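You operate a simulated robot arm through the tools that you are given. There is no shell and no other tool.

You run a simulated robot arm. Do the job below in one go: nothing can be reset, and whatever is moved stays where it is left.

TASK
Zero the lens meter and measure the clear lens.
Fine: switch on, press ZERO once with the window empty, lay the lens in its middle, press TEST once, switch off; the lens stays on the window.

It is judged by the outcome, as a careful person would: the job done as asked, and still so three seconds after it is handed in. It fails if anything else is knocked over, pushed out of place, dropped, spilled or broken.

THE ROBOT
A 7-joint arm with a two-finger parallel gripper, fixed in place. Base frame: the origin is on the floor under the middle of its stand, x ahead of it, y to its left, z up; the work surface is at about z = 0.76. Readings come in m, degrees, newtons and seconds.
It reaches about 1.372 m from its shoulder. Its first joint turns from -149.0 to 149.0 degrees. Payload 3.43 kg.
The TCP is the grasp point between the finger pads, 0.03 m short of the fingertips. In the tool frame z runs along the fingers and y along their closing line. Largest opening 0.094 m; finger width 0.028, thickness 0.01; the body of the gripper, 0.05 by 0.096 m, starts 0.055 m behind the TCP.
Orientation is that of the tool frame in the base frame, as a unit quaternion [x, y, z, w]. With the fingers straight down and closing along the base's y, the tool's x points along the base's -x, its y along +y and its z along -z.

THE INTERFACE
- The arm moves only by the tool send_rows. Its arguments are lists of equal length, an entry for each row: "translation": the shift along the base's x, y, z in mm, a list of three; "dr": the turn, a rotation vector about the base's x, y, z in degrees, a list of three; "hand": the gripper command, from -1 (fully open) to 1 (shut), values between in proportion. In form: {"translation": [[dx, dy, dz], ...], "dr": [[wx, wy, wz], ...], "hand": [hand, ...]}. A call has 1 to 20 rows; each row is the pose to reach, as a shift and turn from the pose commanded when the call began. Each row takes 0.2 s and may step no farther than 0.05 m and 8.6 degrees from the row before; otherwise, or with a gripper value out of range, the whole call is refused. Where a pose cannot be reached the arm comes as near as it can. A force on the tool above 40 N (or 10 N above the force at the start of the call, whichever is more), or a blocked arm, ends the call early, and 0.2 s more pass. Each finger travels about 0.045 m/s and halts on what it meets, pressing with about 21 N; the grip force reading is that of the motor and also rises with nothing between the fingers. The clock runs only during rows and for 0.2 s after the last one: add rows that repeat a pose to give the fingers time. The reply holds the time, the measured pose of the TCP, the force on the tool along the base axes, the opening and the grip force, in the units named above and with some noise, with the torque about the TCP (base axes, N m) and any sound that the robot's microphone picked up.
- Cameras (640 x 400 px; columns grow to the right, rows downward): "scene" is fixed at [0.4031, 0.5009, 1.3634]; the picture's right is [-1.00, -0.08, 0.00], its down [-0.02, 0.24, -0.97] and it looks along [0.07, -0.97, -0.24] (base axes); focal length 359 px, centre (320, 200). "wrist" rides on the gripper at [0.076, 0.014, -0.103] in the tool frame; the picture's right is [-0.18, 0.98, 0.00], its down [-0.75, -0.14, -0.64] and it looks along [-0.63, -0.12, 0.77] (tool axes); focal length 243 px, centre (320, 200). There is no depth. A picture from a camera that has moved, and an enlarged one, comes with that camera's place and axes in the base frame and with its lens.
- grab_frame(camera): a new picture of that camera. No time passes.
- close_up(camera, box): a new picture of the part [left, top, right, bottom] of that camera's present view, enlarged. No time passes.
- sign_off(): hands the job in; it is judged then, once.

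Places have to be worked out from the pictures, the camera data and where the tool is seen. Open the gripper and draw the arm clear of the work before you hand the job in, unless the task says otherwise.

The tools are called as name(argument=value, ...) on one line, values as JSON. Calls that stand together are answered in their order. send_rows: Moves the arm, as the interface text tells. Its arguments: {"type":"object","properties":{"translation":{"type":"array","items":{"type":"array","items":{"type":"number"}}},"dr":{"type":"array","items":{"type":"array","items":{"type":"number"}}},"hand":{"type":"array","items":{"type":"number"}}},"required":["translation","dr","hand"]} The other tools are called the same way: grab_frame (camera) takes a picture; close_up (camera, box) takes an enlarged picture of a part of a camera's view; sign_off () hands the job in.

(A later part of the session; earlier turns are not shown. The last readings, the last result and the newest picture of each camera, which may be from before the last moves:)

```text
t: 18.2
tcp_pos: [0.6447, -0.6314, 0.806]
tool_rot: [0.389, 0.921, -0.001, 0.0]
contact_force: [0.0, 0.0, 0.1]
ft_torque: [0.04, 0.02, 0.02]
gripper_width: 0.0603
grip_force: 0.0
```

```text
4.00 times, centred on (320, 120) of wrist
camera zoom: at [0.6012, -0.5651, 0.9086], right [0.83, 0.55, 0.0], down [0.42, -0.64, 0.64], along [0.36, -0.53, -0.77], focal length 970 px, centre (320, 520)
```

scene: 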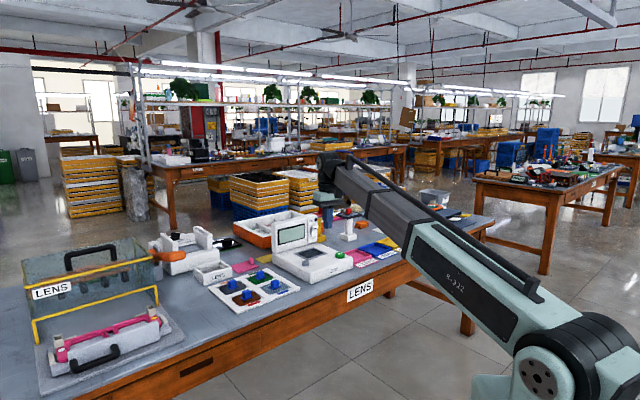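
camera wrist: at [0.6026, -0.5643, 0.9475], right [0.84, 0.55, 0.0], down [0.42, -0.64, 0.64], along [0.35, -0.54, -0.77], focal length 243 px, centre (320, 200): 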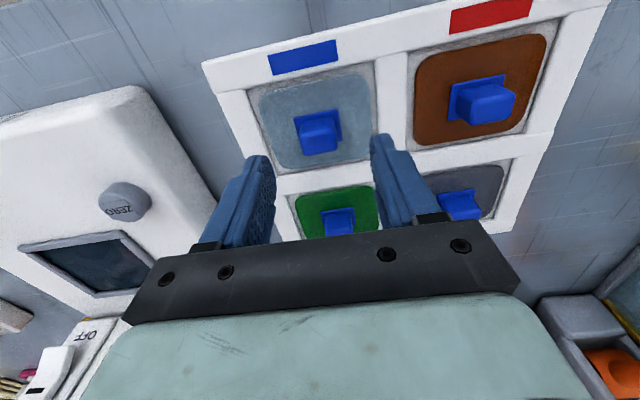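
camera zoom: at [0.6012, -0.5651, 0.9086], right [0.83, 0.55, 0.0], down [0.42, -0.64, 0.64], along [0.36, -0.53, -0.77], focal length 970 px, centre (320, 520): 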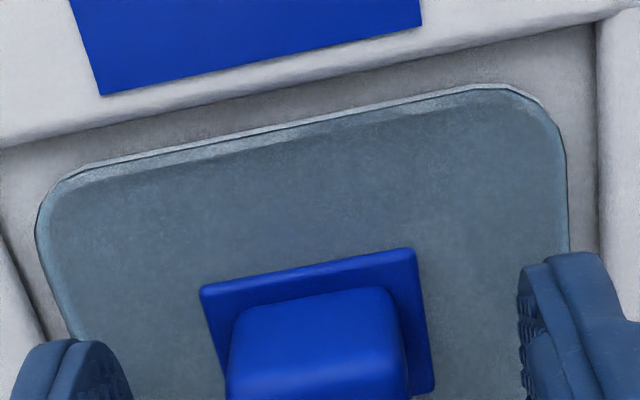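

The fingers straddle the handle just above the lens. Closing the grip now.

send_rows(translation=[[0, 0, 0], [0, 0, 0], [0, 0, 0], [0, 0, 0], [0, 0, 0], [0, 0, 0]], dr=[[0, 0, 0], [0, 0, 0], [0, 0, 0], [0, 0, 0], [0, 0, 0], [0, 0, 0]], hand=[0.2, 0.5, 0.8, 1, 1, 1])

close_up(camera="wrist", box=[240, 70, 400, 170])

```text
t: 19.6
tcp_pos: [0.6437, -0.63, 0.8066]
tool_rot: [0.389, 0.921, 0.0, 0.0]
contact_force: [0.1, 0.5, -0.7]
ft_torque: [0.0, -0.02, 0.02]
gripper_width: 0.025
grip_force: 21.1
```

```text
4.00 times, centred on (320, 120) of wrist
camera zoom: at [0.6012, -0.5651, 0.9087], right [0.83, 0.55, 0.0], down [0.42, -0.64, 0.64], along [0.36, -0.53, -0.77], focal length 970 px, centre (320, 520)
```

zoom: 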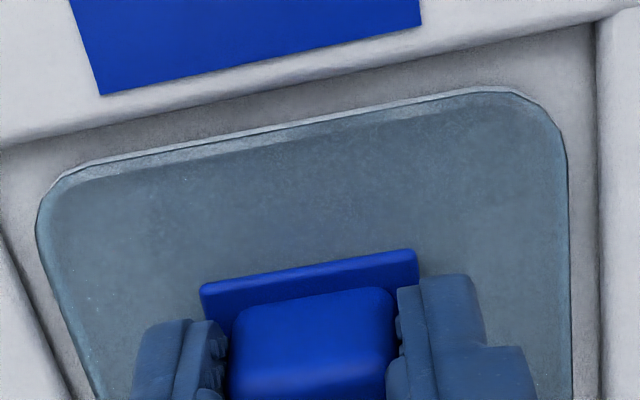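

The handle is held at 25 mm with 21 N. I'll lift the lens straight up out of the tray and check it.

send_rows(translation=[[0, 0, 4], [0, 0, 9], [0, 0, 16], [0, 0, 26], [0, 0, 40], [0, 0, 58], [0, 0, 78], [0, 0, 98], [0, 0, 98]], dr=[[0, 0, 0], [0, 0, 0], [0, 0, 0], [0, 0, 0], [0, 0, 0], [0, 0, 0], [0, 0, 0], [0, 0, 0], [0, 0, 0]], hand=[1, 1, 1, 1, 1, 1, 1, 1, 1])

grab_frame(camera="wrist")

close_up(camera="scene", box=[220, 215, 348, 295])

```text
t: 21.6
tcp_pos: [0.6444, -0.6311, 0.9045]
tool_rot: [0.389, 0.921, 0.0, -0.001]
contact_force: [0.3, -0.1, -0.8]
ft_torque: [-0.02, 0.02, -0.02]
gripper_width: 0.0251
grip_force: 20.9
```

```text
taken
camera wrist: at [0.6019, -0.565, 1.0072], right [0.83, 0.55, 0.0], down [0.42, -0.64, 0.64], along [0.36, -0.53, -0.77], focal length 243 px, centre (320, 200)
```

wrist: 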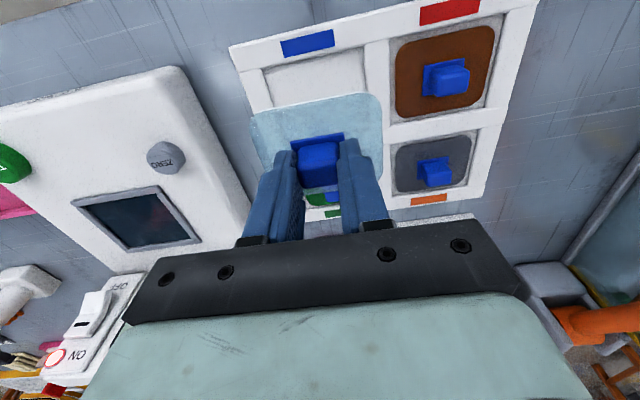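

```text
5.00 times, centred on (284, 255) of scene
camera zoom: at [0.4031, 0.5009, 1.3634], right [-1.0, -0.08, 0.0], down [-0.02, 0.24, -0.97], along [0.07, -0.97, -0.24], focal length 1797 px, centre (500, -75)
```

zoom: 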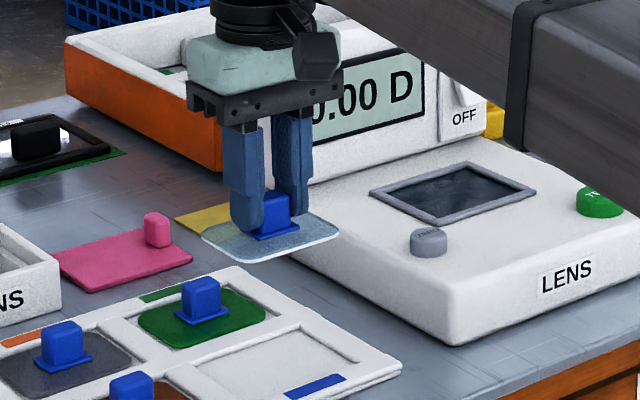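

The lens is up and level. Now I'll measure the window frame and the held lens in the same wrist view.

close_up(camera="wrist", box=[50, 160, 226, 270])

close_up(camera="wrist", box=[230, 80, 406, 190])

close_up(camera="scene", box=[284, 240, 348, 280])

```text
3.64 times, centred on (138, 215) of wrist
camera zoom: at [0.6019, -0.565, 1.0072], right [0.83, 0.55, 0.0], down [0.42, -0.64, 0.64], along [0.36, -0.53, -0.77], focal length 882 px, centre (982, 146)
```

zoom: 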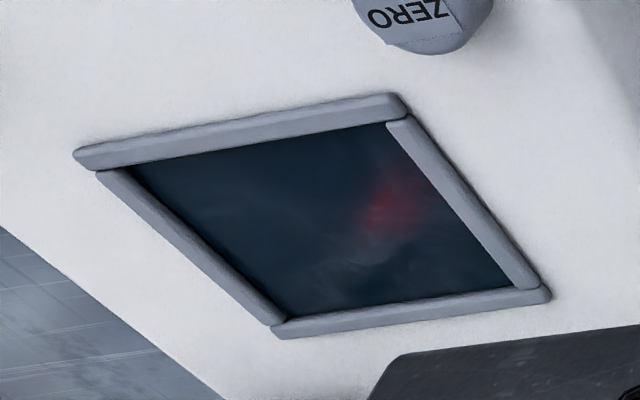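

```text
3.64 times, centred on (318, 135) of wrist
camera zoom: at [0.6019, -0.565, 1.0072], right [0.83, 0.55, 0.0], down [0.42, -0.64, 0.64], along [0.36, -0.53, -0.77], focal length 882 px, centre (327, 436)
```

zoom: 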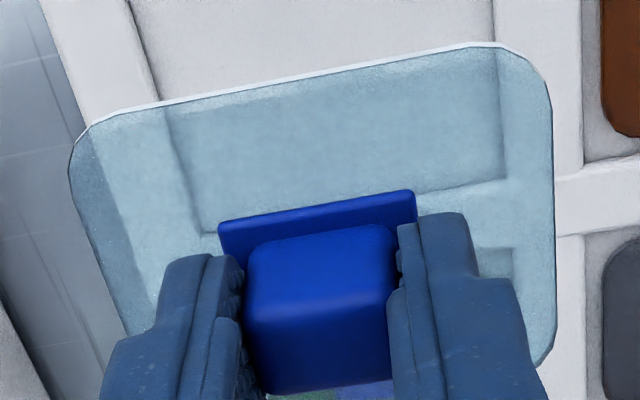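

```text
10.00 times, centred on (316, 260) of scene
camera zoom: at [0.4031, 0.5009, 1.3634], right [-1.0, -0.08, 0.0], down [-0.02, 0.24, -0.97], along [0.07, -0.97, -0.24], focal length 3594 px, centre (360, -400)
```

zoom: 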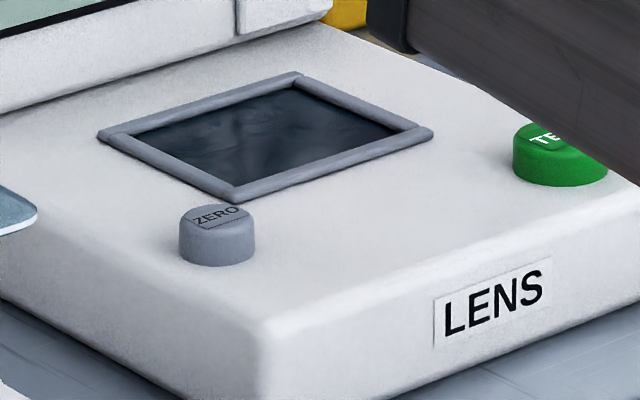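

From this view the frame's inner opening is about 90×72 mm at about 45°, with the lens at about 80×64 mm, so I need the centre to within a few millimetres. I'll carry the lens high over the meter so the camera looks almost straight down on the window.

send_rows(translation=[[0, 0, 35], [0, 0, 75], [-5, -10, 110], [-14, -35, 115], [-26, -65, 115], [-38, -97, 115], [-51, -129, 115], [-63, -161, 115], [-75, -193, 115], [-84, -215, 115], [-89, -226, 115], [-89, -226, 115]], dr=[[0, 0, 0], [0, 0, 0], [0, 0, 0], [0, 0, 0.3], [0, 0, 0.6], [0, 0, 0.8], [0, 0, 0.8], [0, 0, 0.8], [0, 0, 0.8], [0, 0, 0.8], [0, 0, 0.8], [0, 0, 0.8]], hand=[1, 1, 1, 1, 1, 1, 1, 1, 1, 1, 1, 1])

grab_frame(camera="wrist")

close_up(camera="wrist", box=[210, 0, 402, 120])

close_up(camera="scene", box=[256, 180, 384, 260])

```text
t: 24.2
tcp_pos: [0.5551, -0.8572, 1.0207]
tool_rot: [0.383, 0.924, 0.0, 0.0]
contact_force: [0.0, -1.4, -0.8]
ft_torque: [0.0, 0.0, 0.02]
gripper_width: 0.0252
grip_force: 20.7
```

```text
taken
camera wrist: at [0.5116, -0.7927, 1.1217], right [0.83, 0.56, 0.0], down [0.43, -0.63, 0.64], along [0.36, -0.53, -0.77], focal length 243 px, centre (320, 200)
```

wrist: 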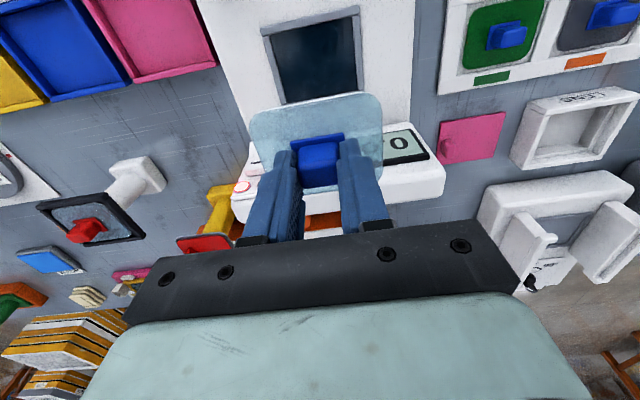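

```text
3.33 times, centred on (306, 60) of wrist
camera zoom: at [0.5116, -0.7927, 1.1217], right [0.83, 0.56, 0.0], down [0.43, -0.63, 0.64], along [0.36, -0.53, -0.77], focal length 809 px, centre (367, 667)
```

zoom: 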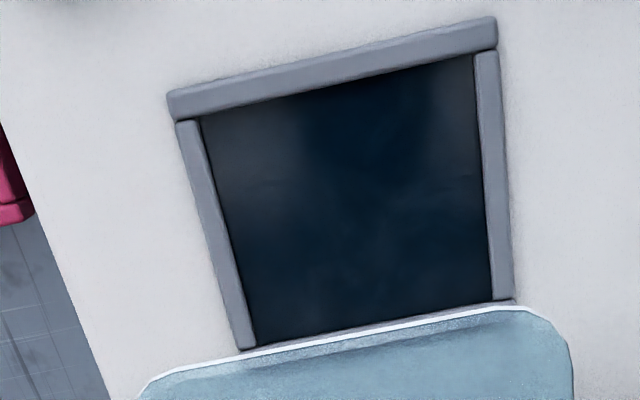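

```text
5.00 times, centred on (320, 220) of scene
camera zoom: at [0.4031, 0.5009, 1.3634], right [-1.0, -0.08, 0.0], down [-0.02, 0.24, -0.97], along [0.07, -0.97, -0.24], focal length 1797 px, centre (320, 100)
```

zoom: 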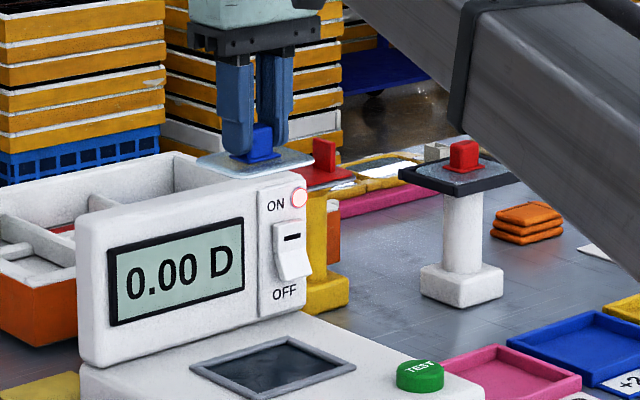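

Measured nearly straight down, the window centre is 18 mm towards me from the lens centre, and lens and frame are parallel within about 0.3°. I'll shift by that much and lower until the lens is about 25 mm above the window.

send_rows(translation=[[-6.5, 6.3, 0], [-12.9, 12.5, 0], [-12.9, 12.5, -20], [-12.9, 12.5, -45], [-12.9, 12.5, -70], [-12.9, 12.5, -95], [-12.9, 12.5, -118], [-12.9, 12.5, -135], [-12.9, 12.5, -145], [-12.9, 12.5, -145]], dr=[[0, 0, 0], [0, 0, 0], [0, 0, 0], [0, 0, 0], [0, 0, 0], [0, 0, 0], [0, 0, 0], [0, 0, 0], [0, 0, 0], [0, 0, 0]], hand=[1, 1, 1, 1, 1, 1, 1, 1, 1, 1])

grab_frame(camera="wrist")

close_up(camera="wrist", box=[210, 50, 434, 190])

close_up(camera="scene", box=[276, 215, 372, 275])

```text
t: 26.4
tcp_pos: [0.5426, -0.8436, 0.8736]
tool_rot: [0.383, 0.924, -0.001, -0.001]
contact_force: [-0.2, 1.4, -0.3]
ft_torque: [0.01, -0.02, -0.01]
gripper_width: 0.025
grip_force: 21.5
```

```text
taken
camera wrist: at [0.4987, -0.7793, 0.9764], right [0.83, 0.56, 0.0], down [0.43, -0.63, 0.64], along [0.36, -0.53, -0.77], focal length 243 px, centre (320, 200)
```

wrist: 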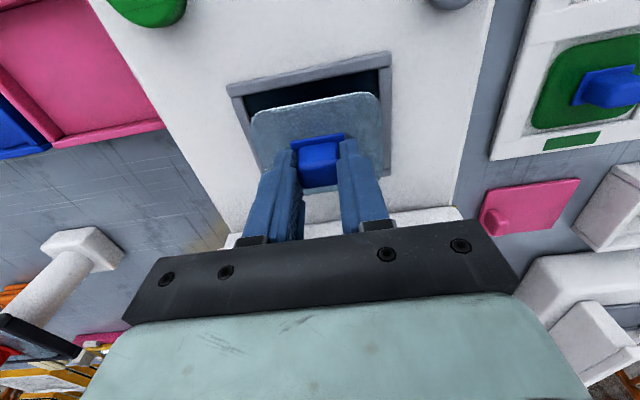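

```text
2.86 times, centred on (322, 120) of wrist
camera zoom: at [0.4987, -0.7793, 0.9764], right [0.83, 0.56, 0.0], down [0.43, -0.63, 0.64], along [0.36, -0.53, -0.77], focal length 693 px, centre (314, 429)
```

zoom: 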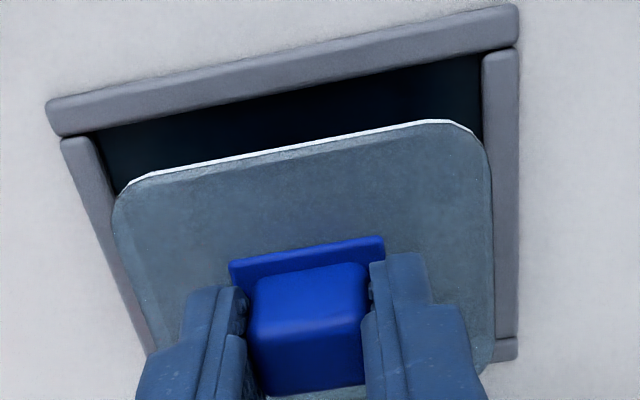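

```text
6.67 times, centred on (324, 245) of scene
camera zoom: at [0.4031, 0.5009, 1.3634], right [-1.0, -0.08, 0.0], down [-0.02, 0.24, -0.97], along [0.07, -0.97, -0.24], focal length 2396 px, centre (293, -100)
```

zoom: 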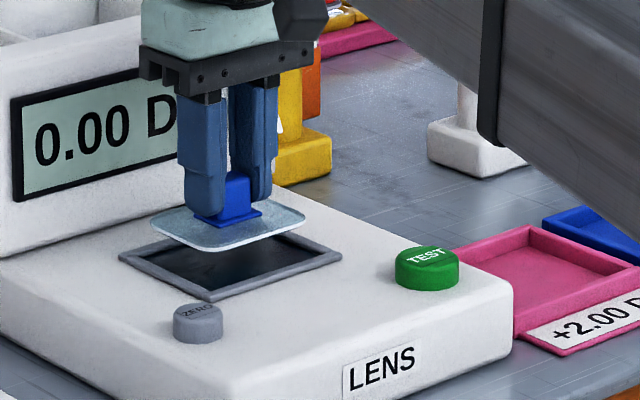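

Lens and frame are centred on each other to within a millimetre. I'll lower gently: first 20 mm, then in small steps until I feel the glass.

send_rows(translation=[[0, 0, -7], [0, 0, -14], [0, 0, -19], [0, 0, -22], [0, 0, -24]], dr=[[0, 0, 0], [0, 0, 0], [0, 0, 0], [0, 0, 0], [0, 0, 0]], hand=[1, 1, 1, 1, 1])

close_up(camera="wrist", box=[210, 50, 434, 190])

close_up(camera="scene", box=[284, 230, 348, 270])

```text
t: 27.6
tcp_pos: [0.5416, -0.8443, 0.8513]
tool_rot: [0.383, 0.924, -0.001, 0.001]
contact_force: [-0.7, 0.5, 7.5]
ft_torque: [0.08, -0.04, -0.02]
gripper_width: 0.0251
grip_force: 20.8
```

```text
2.86 times, centred on (322, 120) of wrist
camera zoom: at [0.4987, -0.7795, 0.9536], right [0.83, 0.56, 0.0], down [0.43, -0.63, 0.64], along [0.36, -0.53, -0.77], focal length 693 px, centre (314, 429)
```

zoom: 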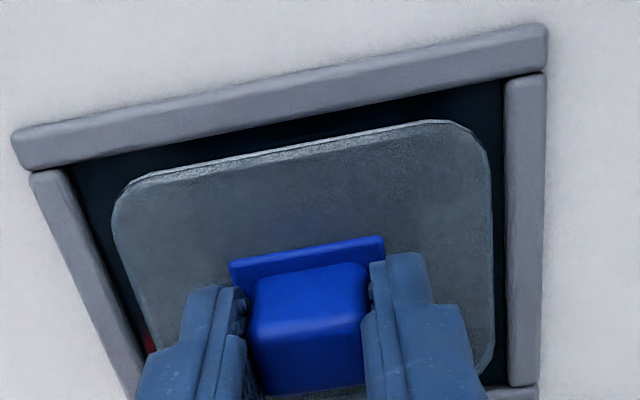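

```text
10.00 times, centred on (316, 250) of scene
camera zoom: at [0.4031, 0.5009, 1.3634], right [-1.0, -0.08, 0.0], down [-0.02, 0.24, -0.97], along [0.07, -0.97, -0.24], focal length 3594 px, centre (360, -300)
```

zoom: 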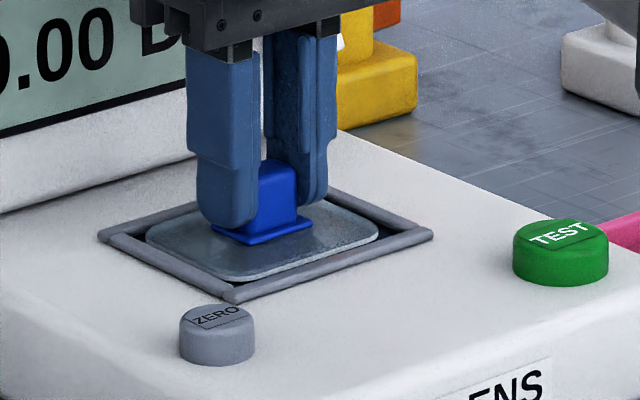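

The lens touched down at TCP z ≈ 0.851 with 7.5 N and lies inside the frame with gaps on all visible sides. I'll relieve the pressure slightly and open the fingers.

send_rows(translation=[[0, 0, 1.2], [0, 0, 1.2], [0, 0, 1.2], [0, 0, 1.2], [0, 0, 1.2], [0, 0, 1.2]], dr=[[0, 0, 0], [0, 0, 0], [0, 0, 0], [0, 0, 0], [0, 0, 0], [0, 0, 0]], hand=[1, 0.35, 0.1, -0.15, -0.28, -0.28])

close_up(camera="wrist", box=[210, 50, 434, 190])

close_up(camera="scene", box=[284, 230, 348, 270])

```text
t: 29.0
tcp_pos: [0.5416, -0.8443, 0.8516]
tool_rot: [0.383, 0.924, 0.0, 0.0]
contact_force: [-0.4, 0.8, -0.4]
ft_torque: [0.02, 0.02, 0.0]
gripper_width: 0.0601
grip_force: 0.0
```

```text
2.86 times, centred on (322, 120) of wrist
camera zoom: at [0.4988, -0.7795, 0.9542], right [0.83, 0.56, 0.0], down [0.43, -0.63, 0.64], along [0.36, -0.53, -0.77], focal length 693 px, centre (314, 429)
```

zoom: 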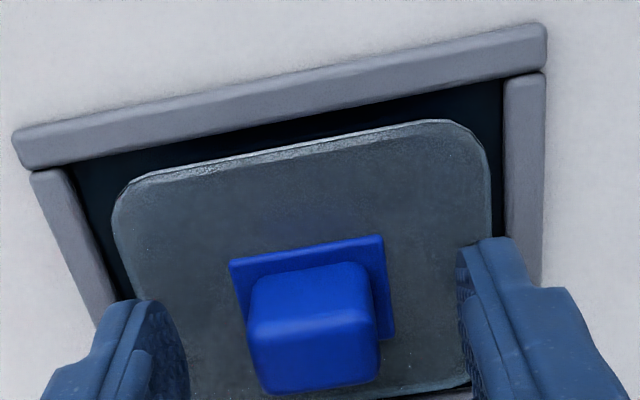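

```text
10.00 times, centred on (316, 250) of scene
camera zoom: at [0.4031, 0.5009, 1.3634], right [-1.0, -0.08, 0.0], down [-0.02, 0.24, -0.97], along [0.07, -0.97, -0.24], focal length 3594 px, centre (360, -300)
```

zoom: 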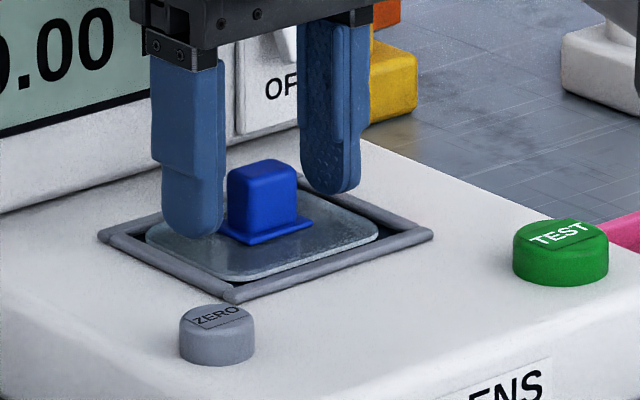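

The lens has been released and is resting flat in the frame. I'll rise straight up and inspect how well it is centred.

send_rows(translation=[[0, 0, 8], [0, 0, 20], [0, 0, 40], [0, 0, 65], [0, 0, 90], [0, 0, 115], [10, -10, 135], [20, -20, 150], [20, -20, 150]], dr=[[0, 0, 0], [0, 0, 0], [0, 0, 0], [0, 0, 0], [0, 0, 0], [0, 0, 0], [0, 0, 0], [0, 0, 0], [0, 0, 0]], hand=[-0.28, -0.28, -0.28, -0.28, -0.28, -0.28, -0.28, -0.28, -0.28])

close_up(camera="wrist", box=[224, 10, 416, 130])

close_up(camera="scene", box=[276, 205, 372, 265])

```text
t: 31.0
tcp_pos: [0.5627, -0.8641, 1.0023]
tool_rot: [0.382, 0.924, 0.0, 0.001]
contact_force: [-0.7, 0.1, -0.4]
ft_torque: [0.03, 0.02, 0.01]
gripper_width: 0.0603
grip_force: 0.0
```

```text
3.33 times, centred on (320, 70) of wrist
camera zoom: at [0.5188, -0.799, 1.1048], right [0.83, 0.56, 0.0], down [0.43, -0.63, 0.64], along [0.36, -0.53, -0.77], focal length 809 px, centre (320, 633)
```

zoom: 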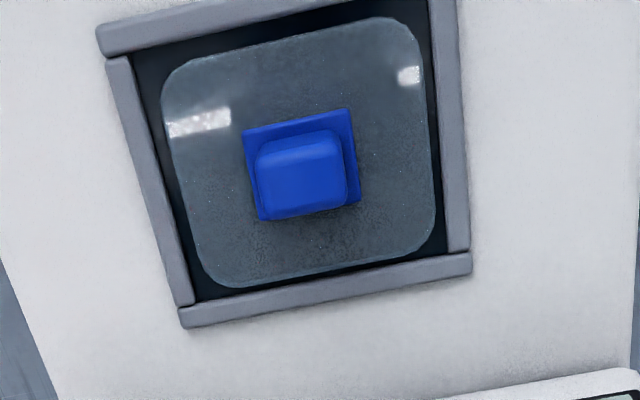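

```text
6.67 times, centred on (324, 235) of scene
camera zoom: at [0.4031, 0.5009, 1.3634], right [-1.0, -0.08, 0.0], down [-0.02, 0.24, -0.97], along [0.07, -0.97, -0.24], focal length 2396 px, centre (293, -33)
```

zoom: 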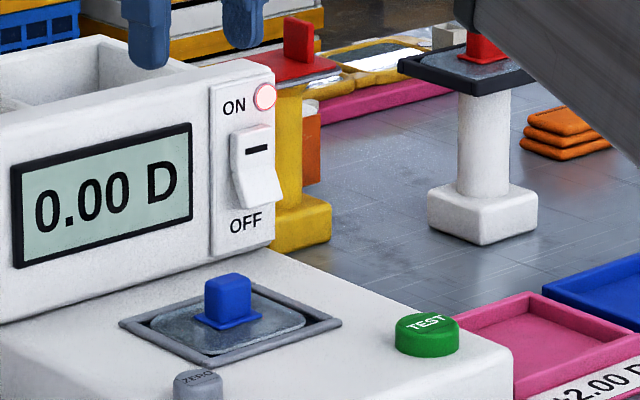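

The lens lies centred within about a millimetre, and the display shows 0.00 D. Next I'll close the fingers and hover over TEST at about (0.424,-0.824), staying high over the lens.

send_rows(translation=[[-20, 6, 0], [-45, 13, 0], [-70, 20, 0], [-95, 27, -5], [-118, 34, -25], [-138, 40, -50], [-138.7, 40, -75], [-138.7, 40, -100], [-138.7, 40, -100]], dr=[[0, 0, 0], [0, 0, 0], [0, 0, 0], [0, 0, 0], [0, 0, 0], [0, 0, 0], [0, 0, 0], [0, 0, 0], [0, 0, 0]], hand=[0.2, 0.6, 1, 1, 1, 1, 1, 1, 1])

close_up(camera="wrist", box=[240, 70, 400, 170])

close_up(camera="scene", box=[276, 205, 372, 265])

```text
t: 33.0
tcp_pos: [0.4218, -0.8251, 0.9004]
tool_rot: [0.383, 0.924, 0.0, 0.001]
contact_force: [1.1, 0.4, -0.5]
ft_torque: [-0.01, 0.03, -0.02]
gripper_width: 0.0
grip_force: 21.2
```

```text
4.00 times, centred on (320, 120) of wrist
camera zoom: at [0.38, -0.7589, 1.0035], right [0.83, 0.56, 0.0], down [0.43, -0.63, 0.64], along [0.36, -0.53, -0.77], focal length 970 px, centre (320, 520)
```

zoom: 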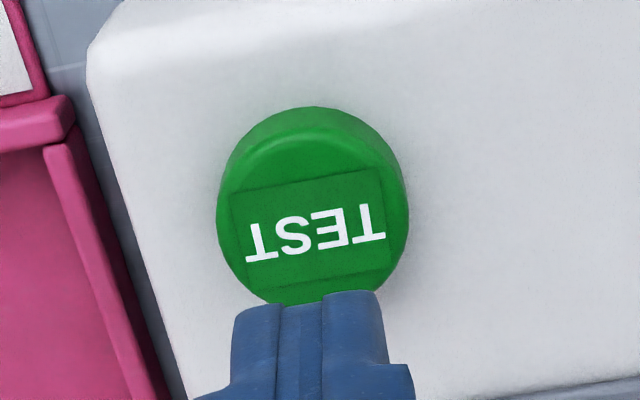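

```text
6.67 times, centred on (324, 235) of scene
camera zoom: at [0.4031, 0.5009, 1.3634], right [-1.0, -0.08, 0.0], down [-0.02, 0.24, -0.97], along [0.07, -0.97, -0.24], focal length 2396 px, centre (293, -33)
```

zoom: 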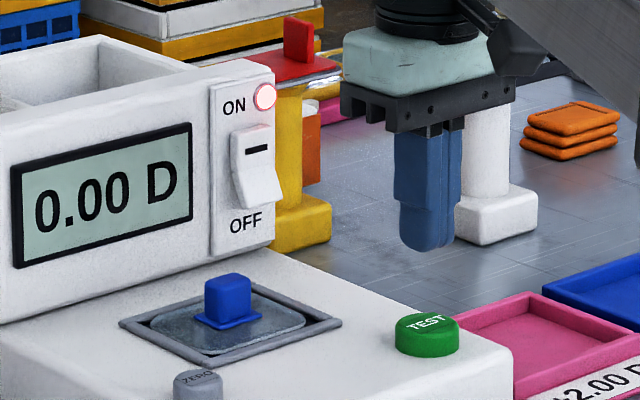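

TEST's centre is about 3 mm outward of the TCP. I'll correct for that and go down to about a centimetre above the button.

send_rows(translation=[[0.5, -2.9, -15], [0.5, -2.9, -30], [0.5, -2.9, -40], [0.5, -2.9, -44]], dr=[[0, 0, 0], [0, 0, 0], [0, 0, 0], [0, 0, 0]], hand=[1, 1, 1, 1])

close_up(camera="scene", box=[308, 220, 372, 260])

close_up(camera="wrist", box=[240, 70, 400, 170])

```text
t: 34.0
tcp_pos: [0.4248, -0.827, 0.8583]
tool_rot: [0.382, 0.924, 0.0, 0.0]
contact_force: [0.0, 0.1, -0.8]
ft_torque: [0.0, -0.01, 0.01]
gripper_width: 0.0
grip_force: 21.0
```

```text
10.00 times, centred on (340, 240) of scene
camera zoom: at [0.4031, 0.5009, 1.3634], right [-1.0, -0.08, 0.0], down [-0.02, 0.24, -0.97], along [0.07, -0.97, -0.24], focal length 3594 px, centre (120, -200)
```

zoom: 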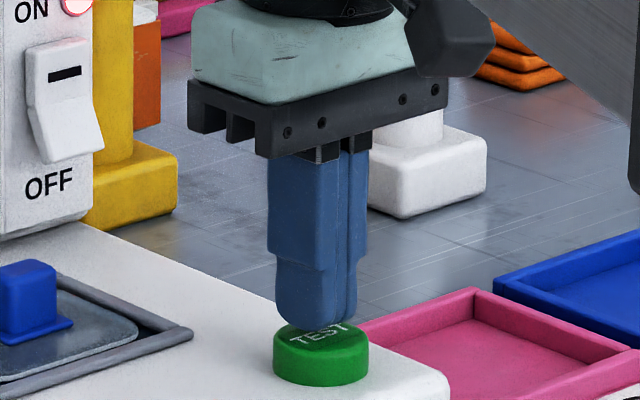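

```text
4.00 times, centred on (320, 120) of wrist
camera zoom: at [0.381, -0.7618, 0.9597], right [0.83, 0.56, 0.0], down [0.43, -0.63, 0.64], along [0.36, -0.53, -0.77], focal length 970 px, centre (320, 520)
```

zoom: 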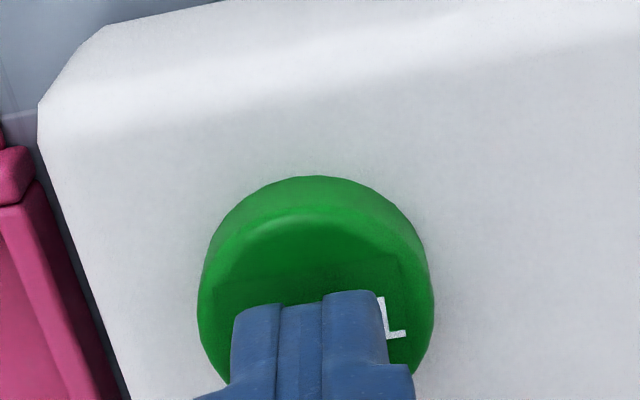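

The tips are centred over TEST. I'll press down in the same small steps as before.

send_rows(translation=[[0, 0, -4], [0, 0, -7], [0, 0, -9], [0, 0, -10.5]], dr=[[0, 0, 0], [0, 0, 0], [0, 0, 0], [0, 0, 0]], hand=[1, 1, 1, 1])

```text
t: 35.0
tcp_pos: [0.4234, -0.8273, 0.8482]
tool_rot: [0.383, 0.924, 0.0, 0.001]
contact_force: [0.0, 1.3, 5.0]
ft_torque: [0.08, 0.0, 0.05]
gripper_width: 0.0
grip_force: 21.4
heard: click
```

A click was heard as TEST went down under 5 N. I'll lift straight off and read the display.

send_rows(translation=[[0, 0, 6], [0, 0, 20], [0, 0, 40], [0, 0, 60], [0, 0, 80], [0, 0, 80]], dr=[[0, 0, 0], [0, 0, 0], [0, 0, 0], [0, 0, 0], [0, 0, 0], [0, 0, 0]], hand=[1, 1, 1, 1, 1, 1])

close_up(camera="scene", box=[260, 200, 372, 270])

```text
t: 36.4
tcp_pos: [0.4238, -0.8277, 0.9277]
tool_rot: [0.382, 0.924, -0.001, 0.0]
contact_force: [-0.3, -0.9, 0.6]
ft_torque: [-0.01, 0.03, 0.01]
gripper_width: 0.0
grip_force: 21.2
```

```text
5.71 times, centred on (316, 235) of scene
camera zoom: at [0.4031, 0.5009, 1.3634], right [-1.0, -0.08, 0.0], down [-0.02, 0.24, -0.97], along [0.07, -0.97, -0.24], focal length 2054 px, centre (343, 0)
```

zoom: 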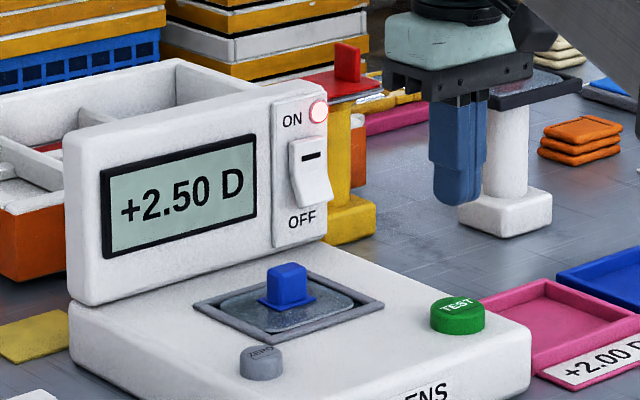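

The meter reads +2.50 D. Now I'll tilt the closed fingers towards the panel again and stop in front of the rocker's lower half to switch off, keeping clear of the lens handle.

send_rows(translation=[[0, 0, 0], [0, 0, 0], [5, -5, 0], [12, -12, 0], [20, -20, 0], [30, -30, -12], [40, -42, -26], [50, -54, -40], [56, -61, -52], [60, -65, -58], [60, -65, -58]], dr=[[-5.66, -5.66, 0], [-11.3, -11.3, 0], [-17, -17, 0], [-22.6, -22.6, 0], [-28.3, -28.3, 0], [-28.3, -28.3, 0], [-28.3, -28.3, 0], [-28.3, -28.3, 0], [-28.3, -28.3, 0], [-28.3, -28.3, 0], [-28.3, -28.3, 0]], hand=[1, 1, 1, 1, 1, 1, 1, 1, 1, 1, 1])

grab_frame(camera="wrist")

close_up(camera="wrist", box=[240, 60, 400, 160])

close_up(camera="scene", box=[284, 205, 364, 255])

```text
t: 38.8
tcp_pos: [0.4839, -0.8924, 0.8694]
tool_rot: [0.361, 0.868, -0.132, 0.315]
contact_force: [-0.2, 0.0, 0.3]
ft_torque: [0.04, -0.01, 0.0]
gripper_width: 0.0001
grip_force: 20.6
```

```text
taken
camera wrist: at [0.4067, -0.793, 0.8981], right [0.79, 0.6, 0.12], down [0.02, -0.22, 0.98], along [0.61, -0.77, -0.18], focal length 243 px, centre (320, 200)
```

wrist: 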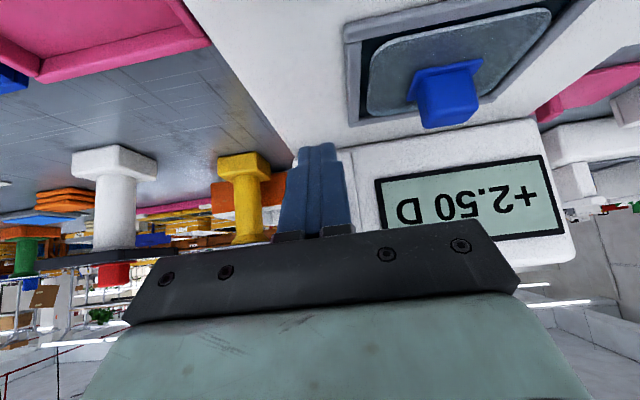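

```text
4.00 times, centred on (320, 110) of wrist
camera zoom: at [0.4067, -0.793, 0.8981], right [0.79, 0.6, 0.12], down [0.02, -0.22, 0.98], along [0.61, -0.77, -0.18], focal length 970 px, centre (320, 560)
```

zoom: 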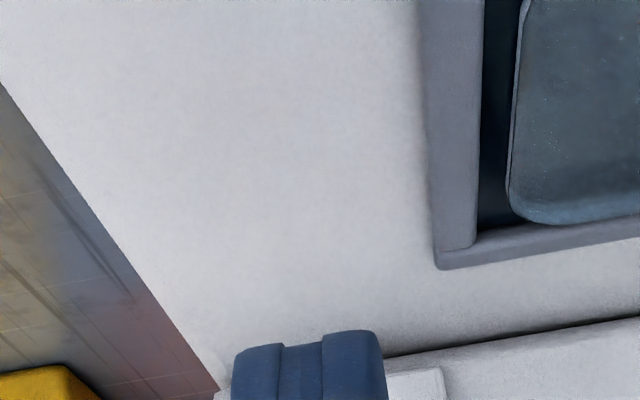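

```text
8.00 times, centred on (324, 230) of scene
camera zoom: at [0.4031, 0.5009, 1.3634], right [-1.0, -0.08, 0.0], down [-0.02, 0.24, -0.97], along [0.07, -0.97, -0.24], focal length 2875 px, centre (288, -40)
```

zoom: 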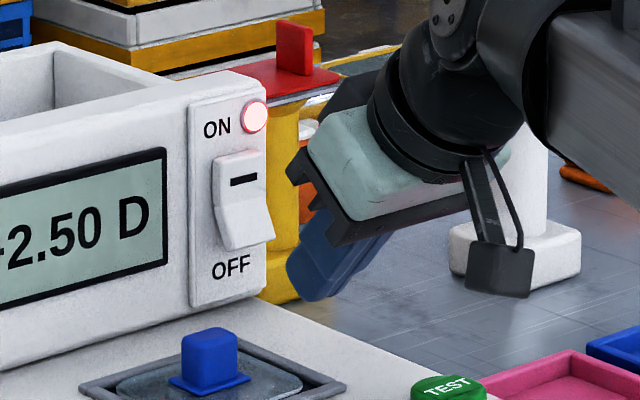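

The fingers are lined up sideways with the rocker, the leading edge is at the height of its lower half, and about 40 mm remain. I'll advance 30 mm and check.

send_rows(translation=[[6, -8.1, 1], [13, -15.2, 2], [18, -20.2, 2], [20.2, -22.4, 2]], dr=[[0, 0, 0], [0, 0, 0], [0, 0, 0], [0, 0, 0]], hand=[1, 1, 1, 1])

close_up(camera="wrist", box=[240, 60, 400, 160])

close_up(camera="scene", box=[284, 205, 364, 255])

```text
t: 39.8
tcp_pos: [0.5036, -0.9143, 0.8708]
tool_rot: [0.36, 0.868, -0.131, 0.315]
contact_force: [-0.5, -0.3, 0.0]
ft_torque: [0.02, 0.01, -0.03]
gripper_width: 0.0002
grip_force: 21.1
```

```text
4.00 times, centred on (320, 110) of wrist
camera zoom: at [0.4271, -0.8157, 0.9005], right [0.79, 0.6, 0.12], down [0.02, -0.22, 0.98], along [0.61, -0.77, -0.18], focal length 970 px, centre (320, 560)
```

zoom: 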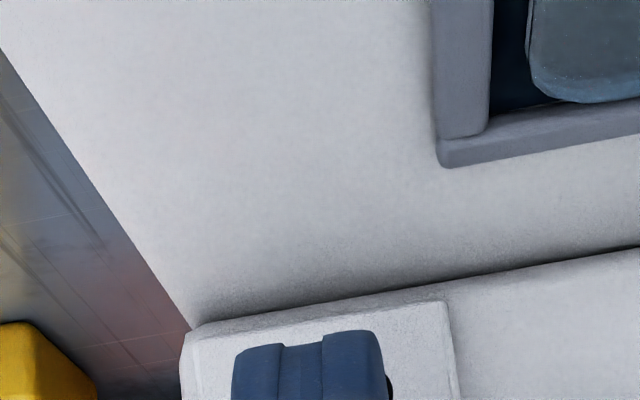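

```text
8.00 times, centred on (324, 230) of scene
camera zoom: at [0.4031, 0.5009, 1.3634], right [-1.0, -0.08, 0.0], down [-0.02, 0.24, -0.97], along [0.07, -0.97, -0.24], focal length 2875 px, centre (288, -40)
```

zoom: 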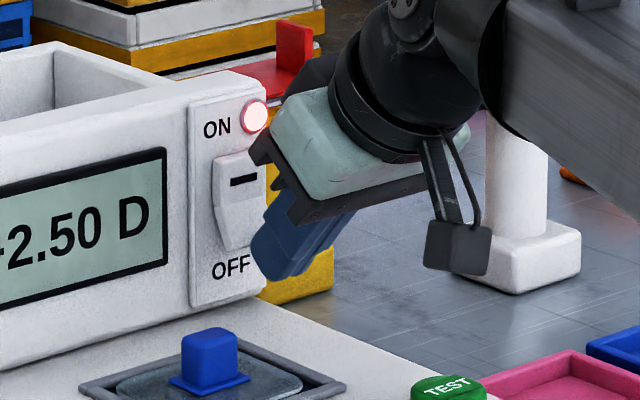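

The leading edge is about 11 mm from the rocker's lower half and on target. I'll creep forward in small steps.

send_rows(translation=[[2.8, -2.8, 0], [5.6, -5.6, 0], [7.1, -7.1, 0], [8.5, -8.5, 0]], dr=[[0, 0, 0], [0, 0, 0], [0, 0, 0], [0, 0, 0]], hand=[1, 1, 1, 1])

close_up(camera="scene", box=[284, 205, 364, 255])

```text
t: 40.8
tcp_pos: [0.5137, -0.9239, 0.8718]
tool_rot: [0.359, 0.869, -0.13, 0.316]
contact_force: [0.3, 0.3, 0.1]
ft_torque: [-0.02, -0.02, 0.02]
gripper_width: 0.0
grip_force: 21.4
```

```text
8.00 times, centred on (324, 230) of scene
camera zoom: at [0.4031, 0.5009, 1.3634], right [-1.0, -0.08, 0.0], down [-0.02, 0.24, -0.97], along [0.07, -0.97, -0.24], focal length 2875 px, centre (288, -40)
```

zoom: 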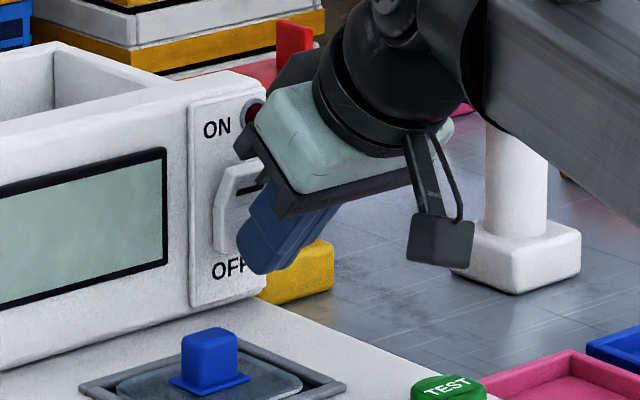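

The display and lamp are dark, and the rocker's upper half sticks out again, so the meter is off. I'll back straight away from the panel and rise.

send_rows(translation=[[-8.5, 8.5, 0], [-18, 18, 0], [-30, 30, 2], [-45, 45, 10], [-60, 60, 30], [-72, 72, 60], [-80, 80, 95], [-85, 85, 130], [-85, 85, 130]], dr=[[0, 0, 0], [0, 0, 0], [0, 0, 0], [0, 0, 0], [0, 0, 0], [0, 0, 0], [0, 0, 0], [0, 0, 0], [0, 0, 0]], hand=[1, 1, 1, 1, 1, 1, 1, 1, 1])

close_up(camera="scene", box=[268, 205, 364, 265])

```text
t: 42.8
tcp_pos: [0.4282, -0.8379, 1.0013]
tool_rot: [0.359, 0.868, -0.131, 0.316]
contact_force: [-0.2, -0.6, 0.3]
ft_torque: [0.02, 0.01, -0.01]
gripper_width: 0.0001
grip_force: 21.1
```

```text
6.67 times, centred on (316, 235) of scene
camera zoom: at [0.4031, 0.5009, 1.3634], right [-1.0, -0.08, 0.0], down [-0.02, 0.24, -0.97], along [0.07, -0.97, -0.24], focal length 2396 px, centre (347, -33)
```

zoom: 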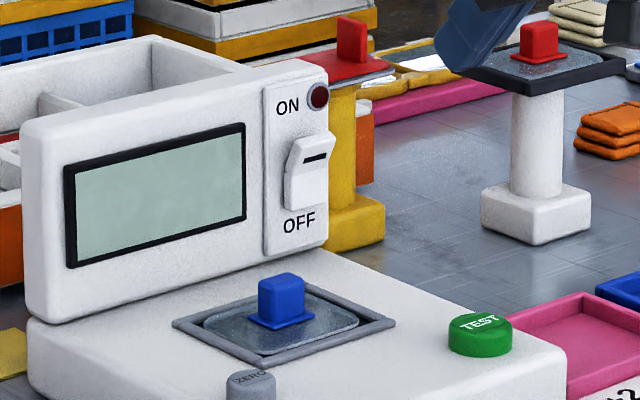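

The meter is off and the lens sits undisturbed on the window. I'll straighten the hand, open it and draw the arm up and back clear of the bench items.

send_rows(translation=[[-3, 10, 20], [-6, 25, 45], [-10, 45, 70], [-15, 70, 95], [-20, 95, 120], [-25, 120, 145], [-30, 140, 160], [-30, 150, 170], [-30, 150, 170], [-30, 150, 170]], dr=[[5.66, 5.66, 0], [11.3, 11.3, 0], [17, 17, 0], [22.6, 22.6, 0], [28.3, 28.3, 0], [28.3, 28.3, 0], [28.3, 28.3, 0], [28.3, 28.3, 0], [28.3, 28.3, 0], [28.3, 28.3, 0]], hand=[1, 1, 1, 0, -1, -1, -1, -1, -1, -1])

grab_frame(camera="scene")

close_up(camera="scene", box=[200, 200, 376, 310])

grab_frame(camera="wrist")

```text
t: 44.4
tcp_pos: [0.4008, -0.7045, 1.1562]
tool_rot: [0.382, 0.924, -0.004, 0.002]
contact_force: [4.5, -7.0, -13.6]
ft_torque: [-0.17, 0.04, -0.08]
gripper_width: 0.0842
grip_force: 0.1
stopped in row 7: the force on the tool passed its limit at 58 N (the readings are from after the stop); the commanded pose is now the measured one
```

```text
taken
```

scene: 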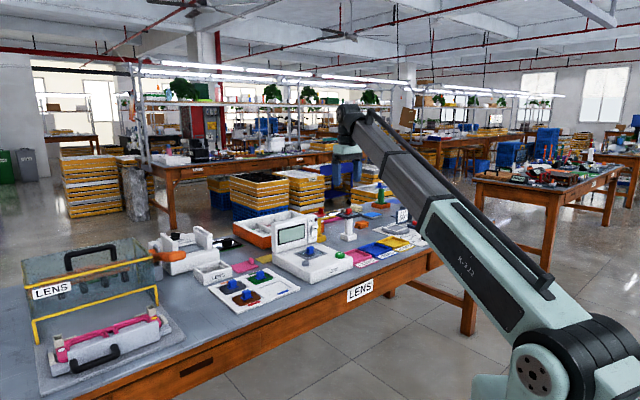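

```text
3.64 times, centred on (288, 255) of scene
camera zoom: at [0.4031, 0.5009, 1.3634], right [-1.0, -0.08, 0.0], down [-0.02, 0.24, -0.97], along [0.07, -0.97, -0.24], focal length 1307 px, centre (436, 0)
```

zoom: 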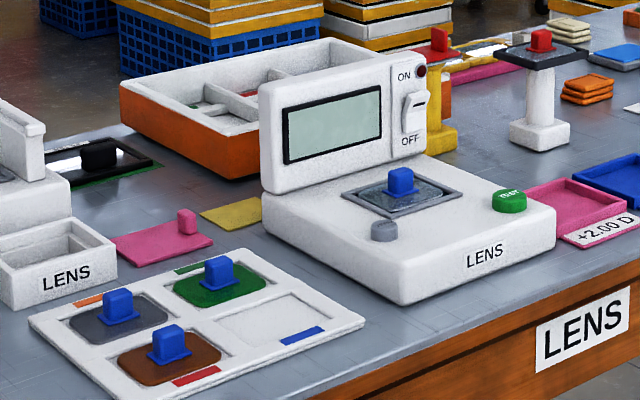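

```text
taken
camera wrist: at [0.3562, -0.64, 1.2577], right [0.82, 0.57, 0.0], down [0.43, -0.63, 0.65], along [0.37, -0.54, -0.76], focal length 243 px, centre (320, 200)
```

wrist: 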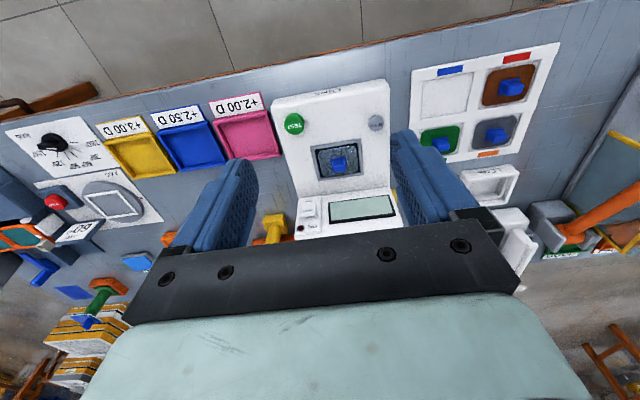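

The last call stopped on a force spike in mid-air, well above the bench, probably from the fast wrist motion; everything on the bench looks in place. I'll hold still, finish opening the hand and read the force again.

send_rows(translation=[[0, 0, 0], [0, 0, 0], [0, 0, 0], [0, 0, 0]], dr=[[0, 0, 0], [0, 0, 0], [0, 0, 0], [0, 0, 0]], hand=[-1, -1, -1, -1])

close_up(camera="scene", box=[312, 90, 424, 160])

close_up(camera="scene", box=[312, 195, 440, 275])

close_up(camera="wrist", box=[256, 70, 416, 170])

```text
t: 45.4
tcp_pos: [0.3997, -0.7054, 1.1568]
tool_rot: [0.38, 0.925, -0.003, 0.003]
contact_force: [5.4, -10.9, -24.9]
ft_torque: [-0.46, -0.37, 0.07]
gripper_width: 0.094
grip_force: 0.1
```

```text
5.71 times, centred on (368, 125) of scene
camera zoom: at [0.4031, 0.5009, 1.3634], right [-1.0, -0.08, 0.0], down [-0.02, 0.24, -0.97], along [0.07, -0.97, -0.24], focal length 2054 px, centre (46, 629)
```

zoom: 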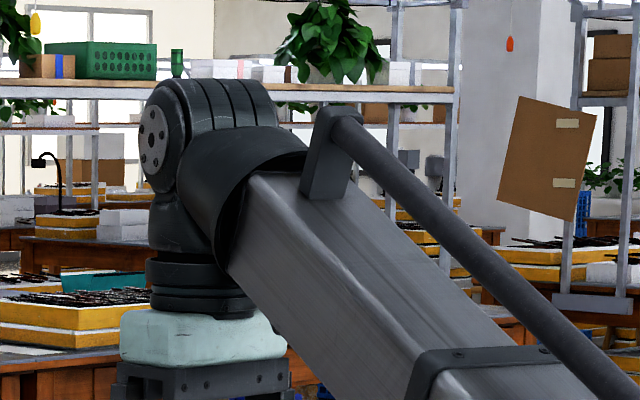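

```text
5.00 times, centred on (376, 235) of scene
camera zoom: at [0.4031, 0.5009, 1.3634], right [-1.0, -0.08, 0.0], down [-0.02, 0.24, -0.97], along [0.07, -0.97, -0.24], focal length 1797 px, centre (40, 25)
```

zoom: 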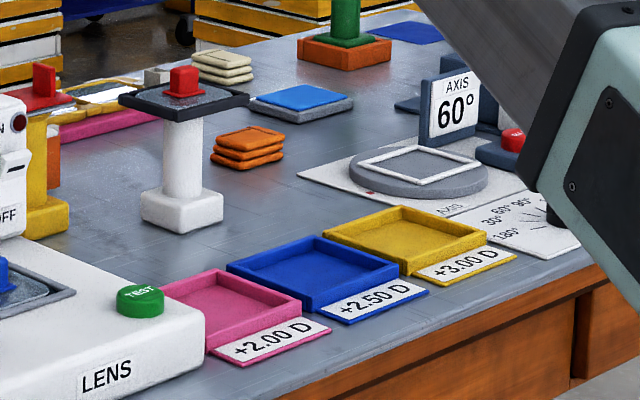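

```text
4.00 times, centred on (336, 120) of wrist
camera zoom: at [0.3561, -0.6398, 1.2579], right [0.82, 0.57, 0.0], down [0.43, -0.63, 0.65], along [0.37, -0.54, -0.76], focal length 970 px, centre (256, 520)
```

zoom: 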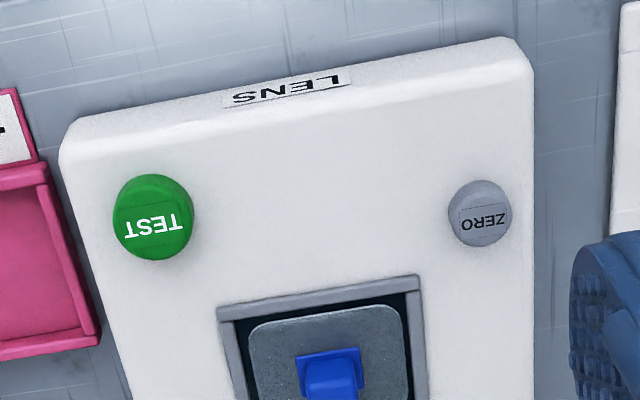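

There's a steady 25 N downward force at rest, so the wrist must be pressing against the robot's own forearm at this tucked pose, not against anything on the bench. I'll move back outward along the way I came to release it.

send_rows(translation=[[4, -12, -8], [8, -25, -18], [12, -40, -28], [16, -55, -36], [16, -55, -36]], dr=[[0, 0, 0], [0, 0, 0], [0, 0, 0], [0, 0, 0], [0, 0, 0]], hand=[-1, -1, -1, -1, -1])

grab_frame(camera="scene")

```text
t: 46.6
tcp_pos: [0.417, -0.7605, 1.119]
tool_rot: [0.382, 0.924, -0.003, 0.003]
contact_force: [0.3, 0.4, 0.7]
ft_torque: [-0.02, -0.01, -0.04]
gripper_width: 0.0942
grip_force: 0.0
```

```text
taken
```

scene: 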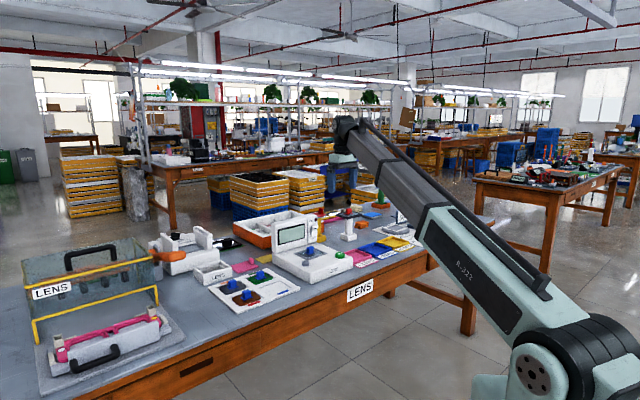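

The force is back to zero, which confirms it was the arm against itself. I'll move up to near the starting position and take a final look at everything.

send_rows(translation=[[12, -20, 12], [25, -42, 25], [40, -66, 38], [52, -85, 48], [52, -85, 48]], dr=[[0, 0, 0], [0, 0, 0], [0, 0, 0], [0, 0, 0], [0, 0, 0]], hand=[-1, -1, -1, -1, -1])

close_up(camera="scene", box=[140, 180, 420, 355])

grab_frame(camera="wrist")

close_up(camera="scene", box=[276, 205, 356, 255])

```text
t: 47.8
tcp_pos: [0.4667, -0.8448, 1.1679]
tool_rot: [0.381, 0.925, -0.003, 0.004]
contact_force: [1.1, 0.4, -0.4]
ft_torque: [0.02, -0.01, -0.02]
gripper_width: 0.094
grip_force: 0.0
```

```text
2.29 times, centred on (280, 268) of scene
camera zoom: at [0.4031, 0.5009, 1.3634], right [-1.0, -0.08, 0.0], down [-0.02, 0.24, -0.97], along [0.07, -0.97, -0.24], focal length 822 px, centre (411, 46)
```

zoom: 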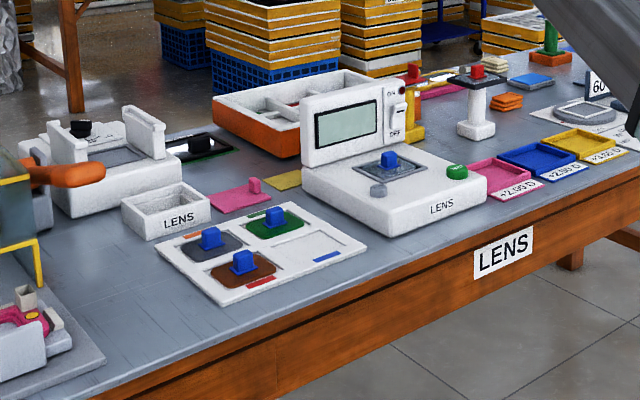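

```text
taken
camera wrist: at [0.4237, -0.7791, 1.2698], right [0.82, 0.57, 0.0], down [0.43, -0.63, 0.65], along [0.37, -0.54, -0.76], focal length 243 px, centre (320, 200)
```

wrist: 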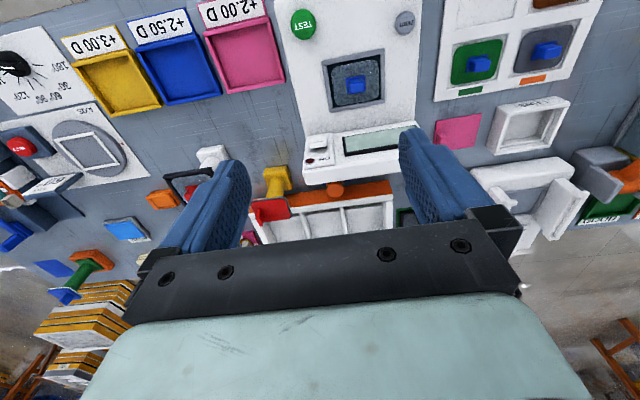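

```text
8.00 times, centred on (316, 230) of scene
camera zoom: at [0.4031, 0.5009, 1.3634], right [-1.0, -0.08, 0.0], down [-0.02, 0.24, -0.97], along [0.07, -0.97, -0.24], focal length 2875 px, centre (352, -40)
```

zoom: 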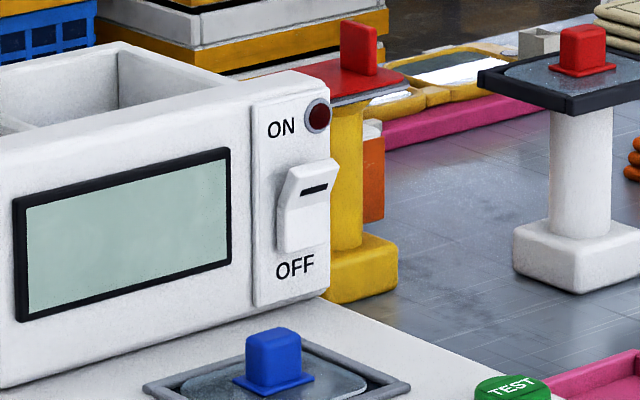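

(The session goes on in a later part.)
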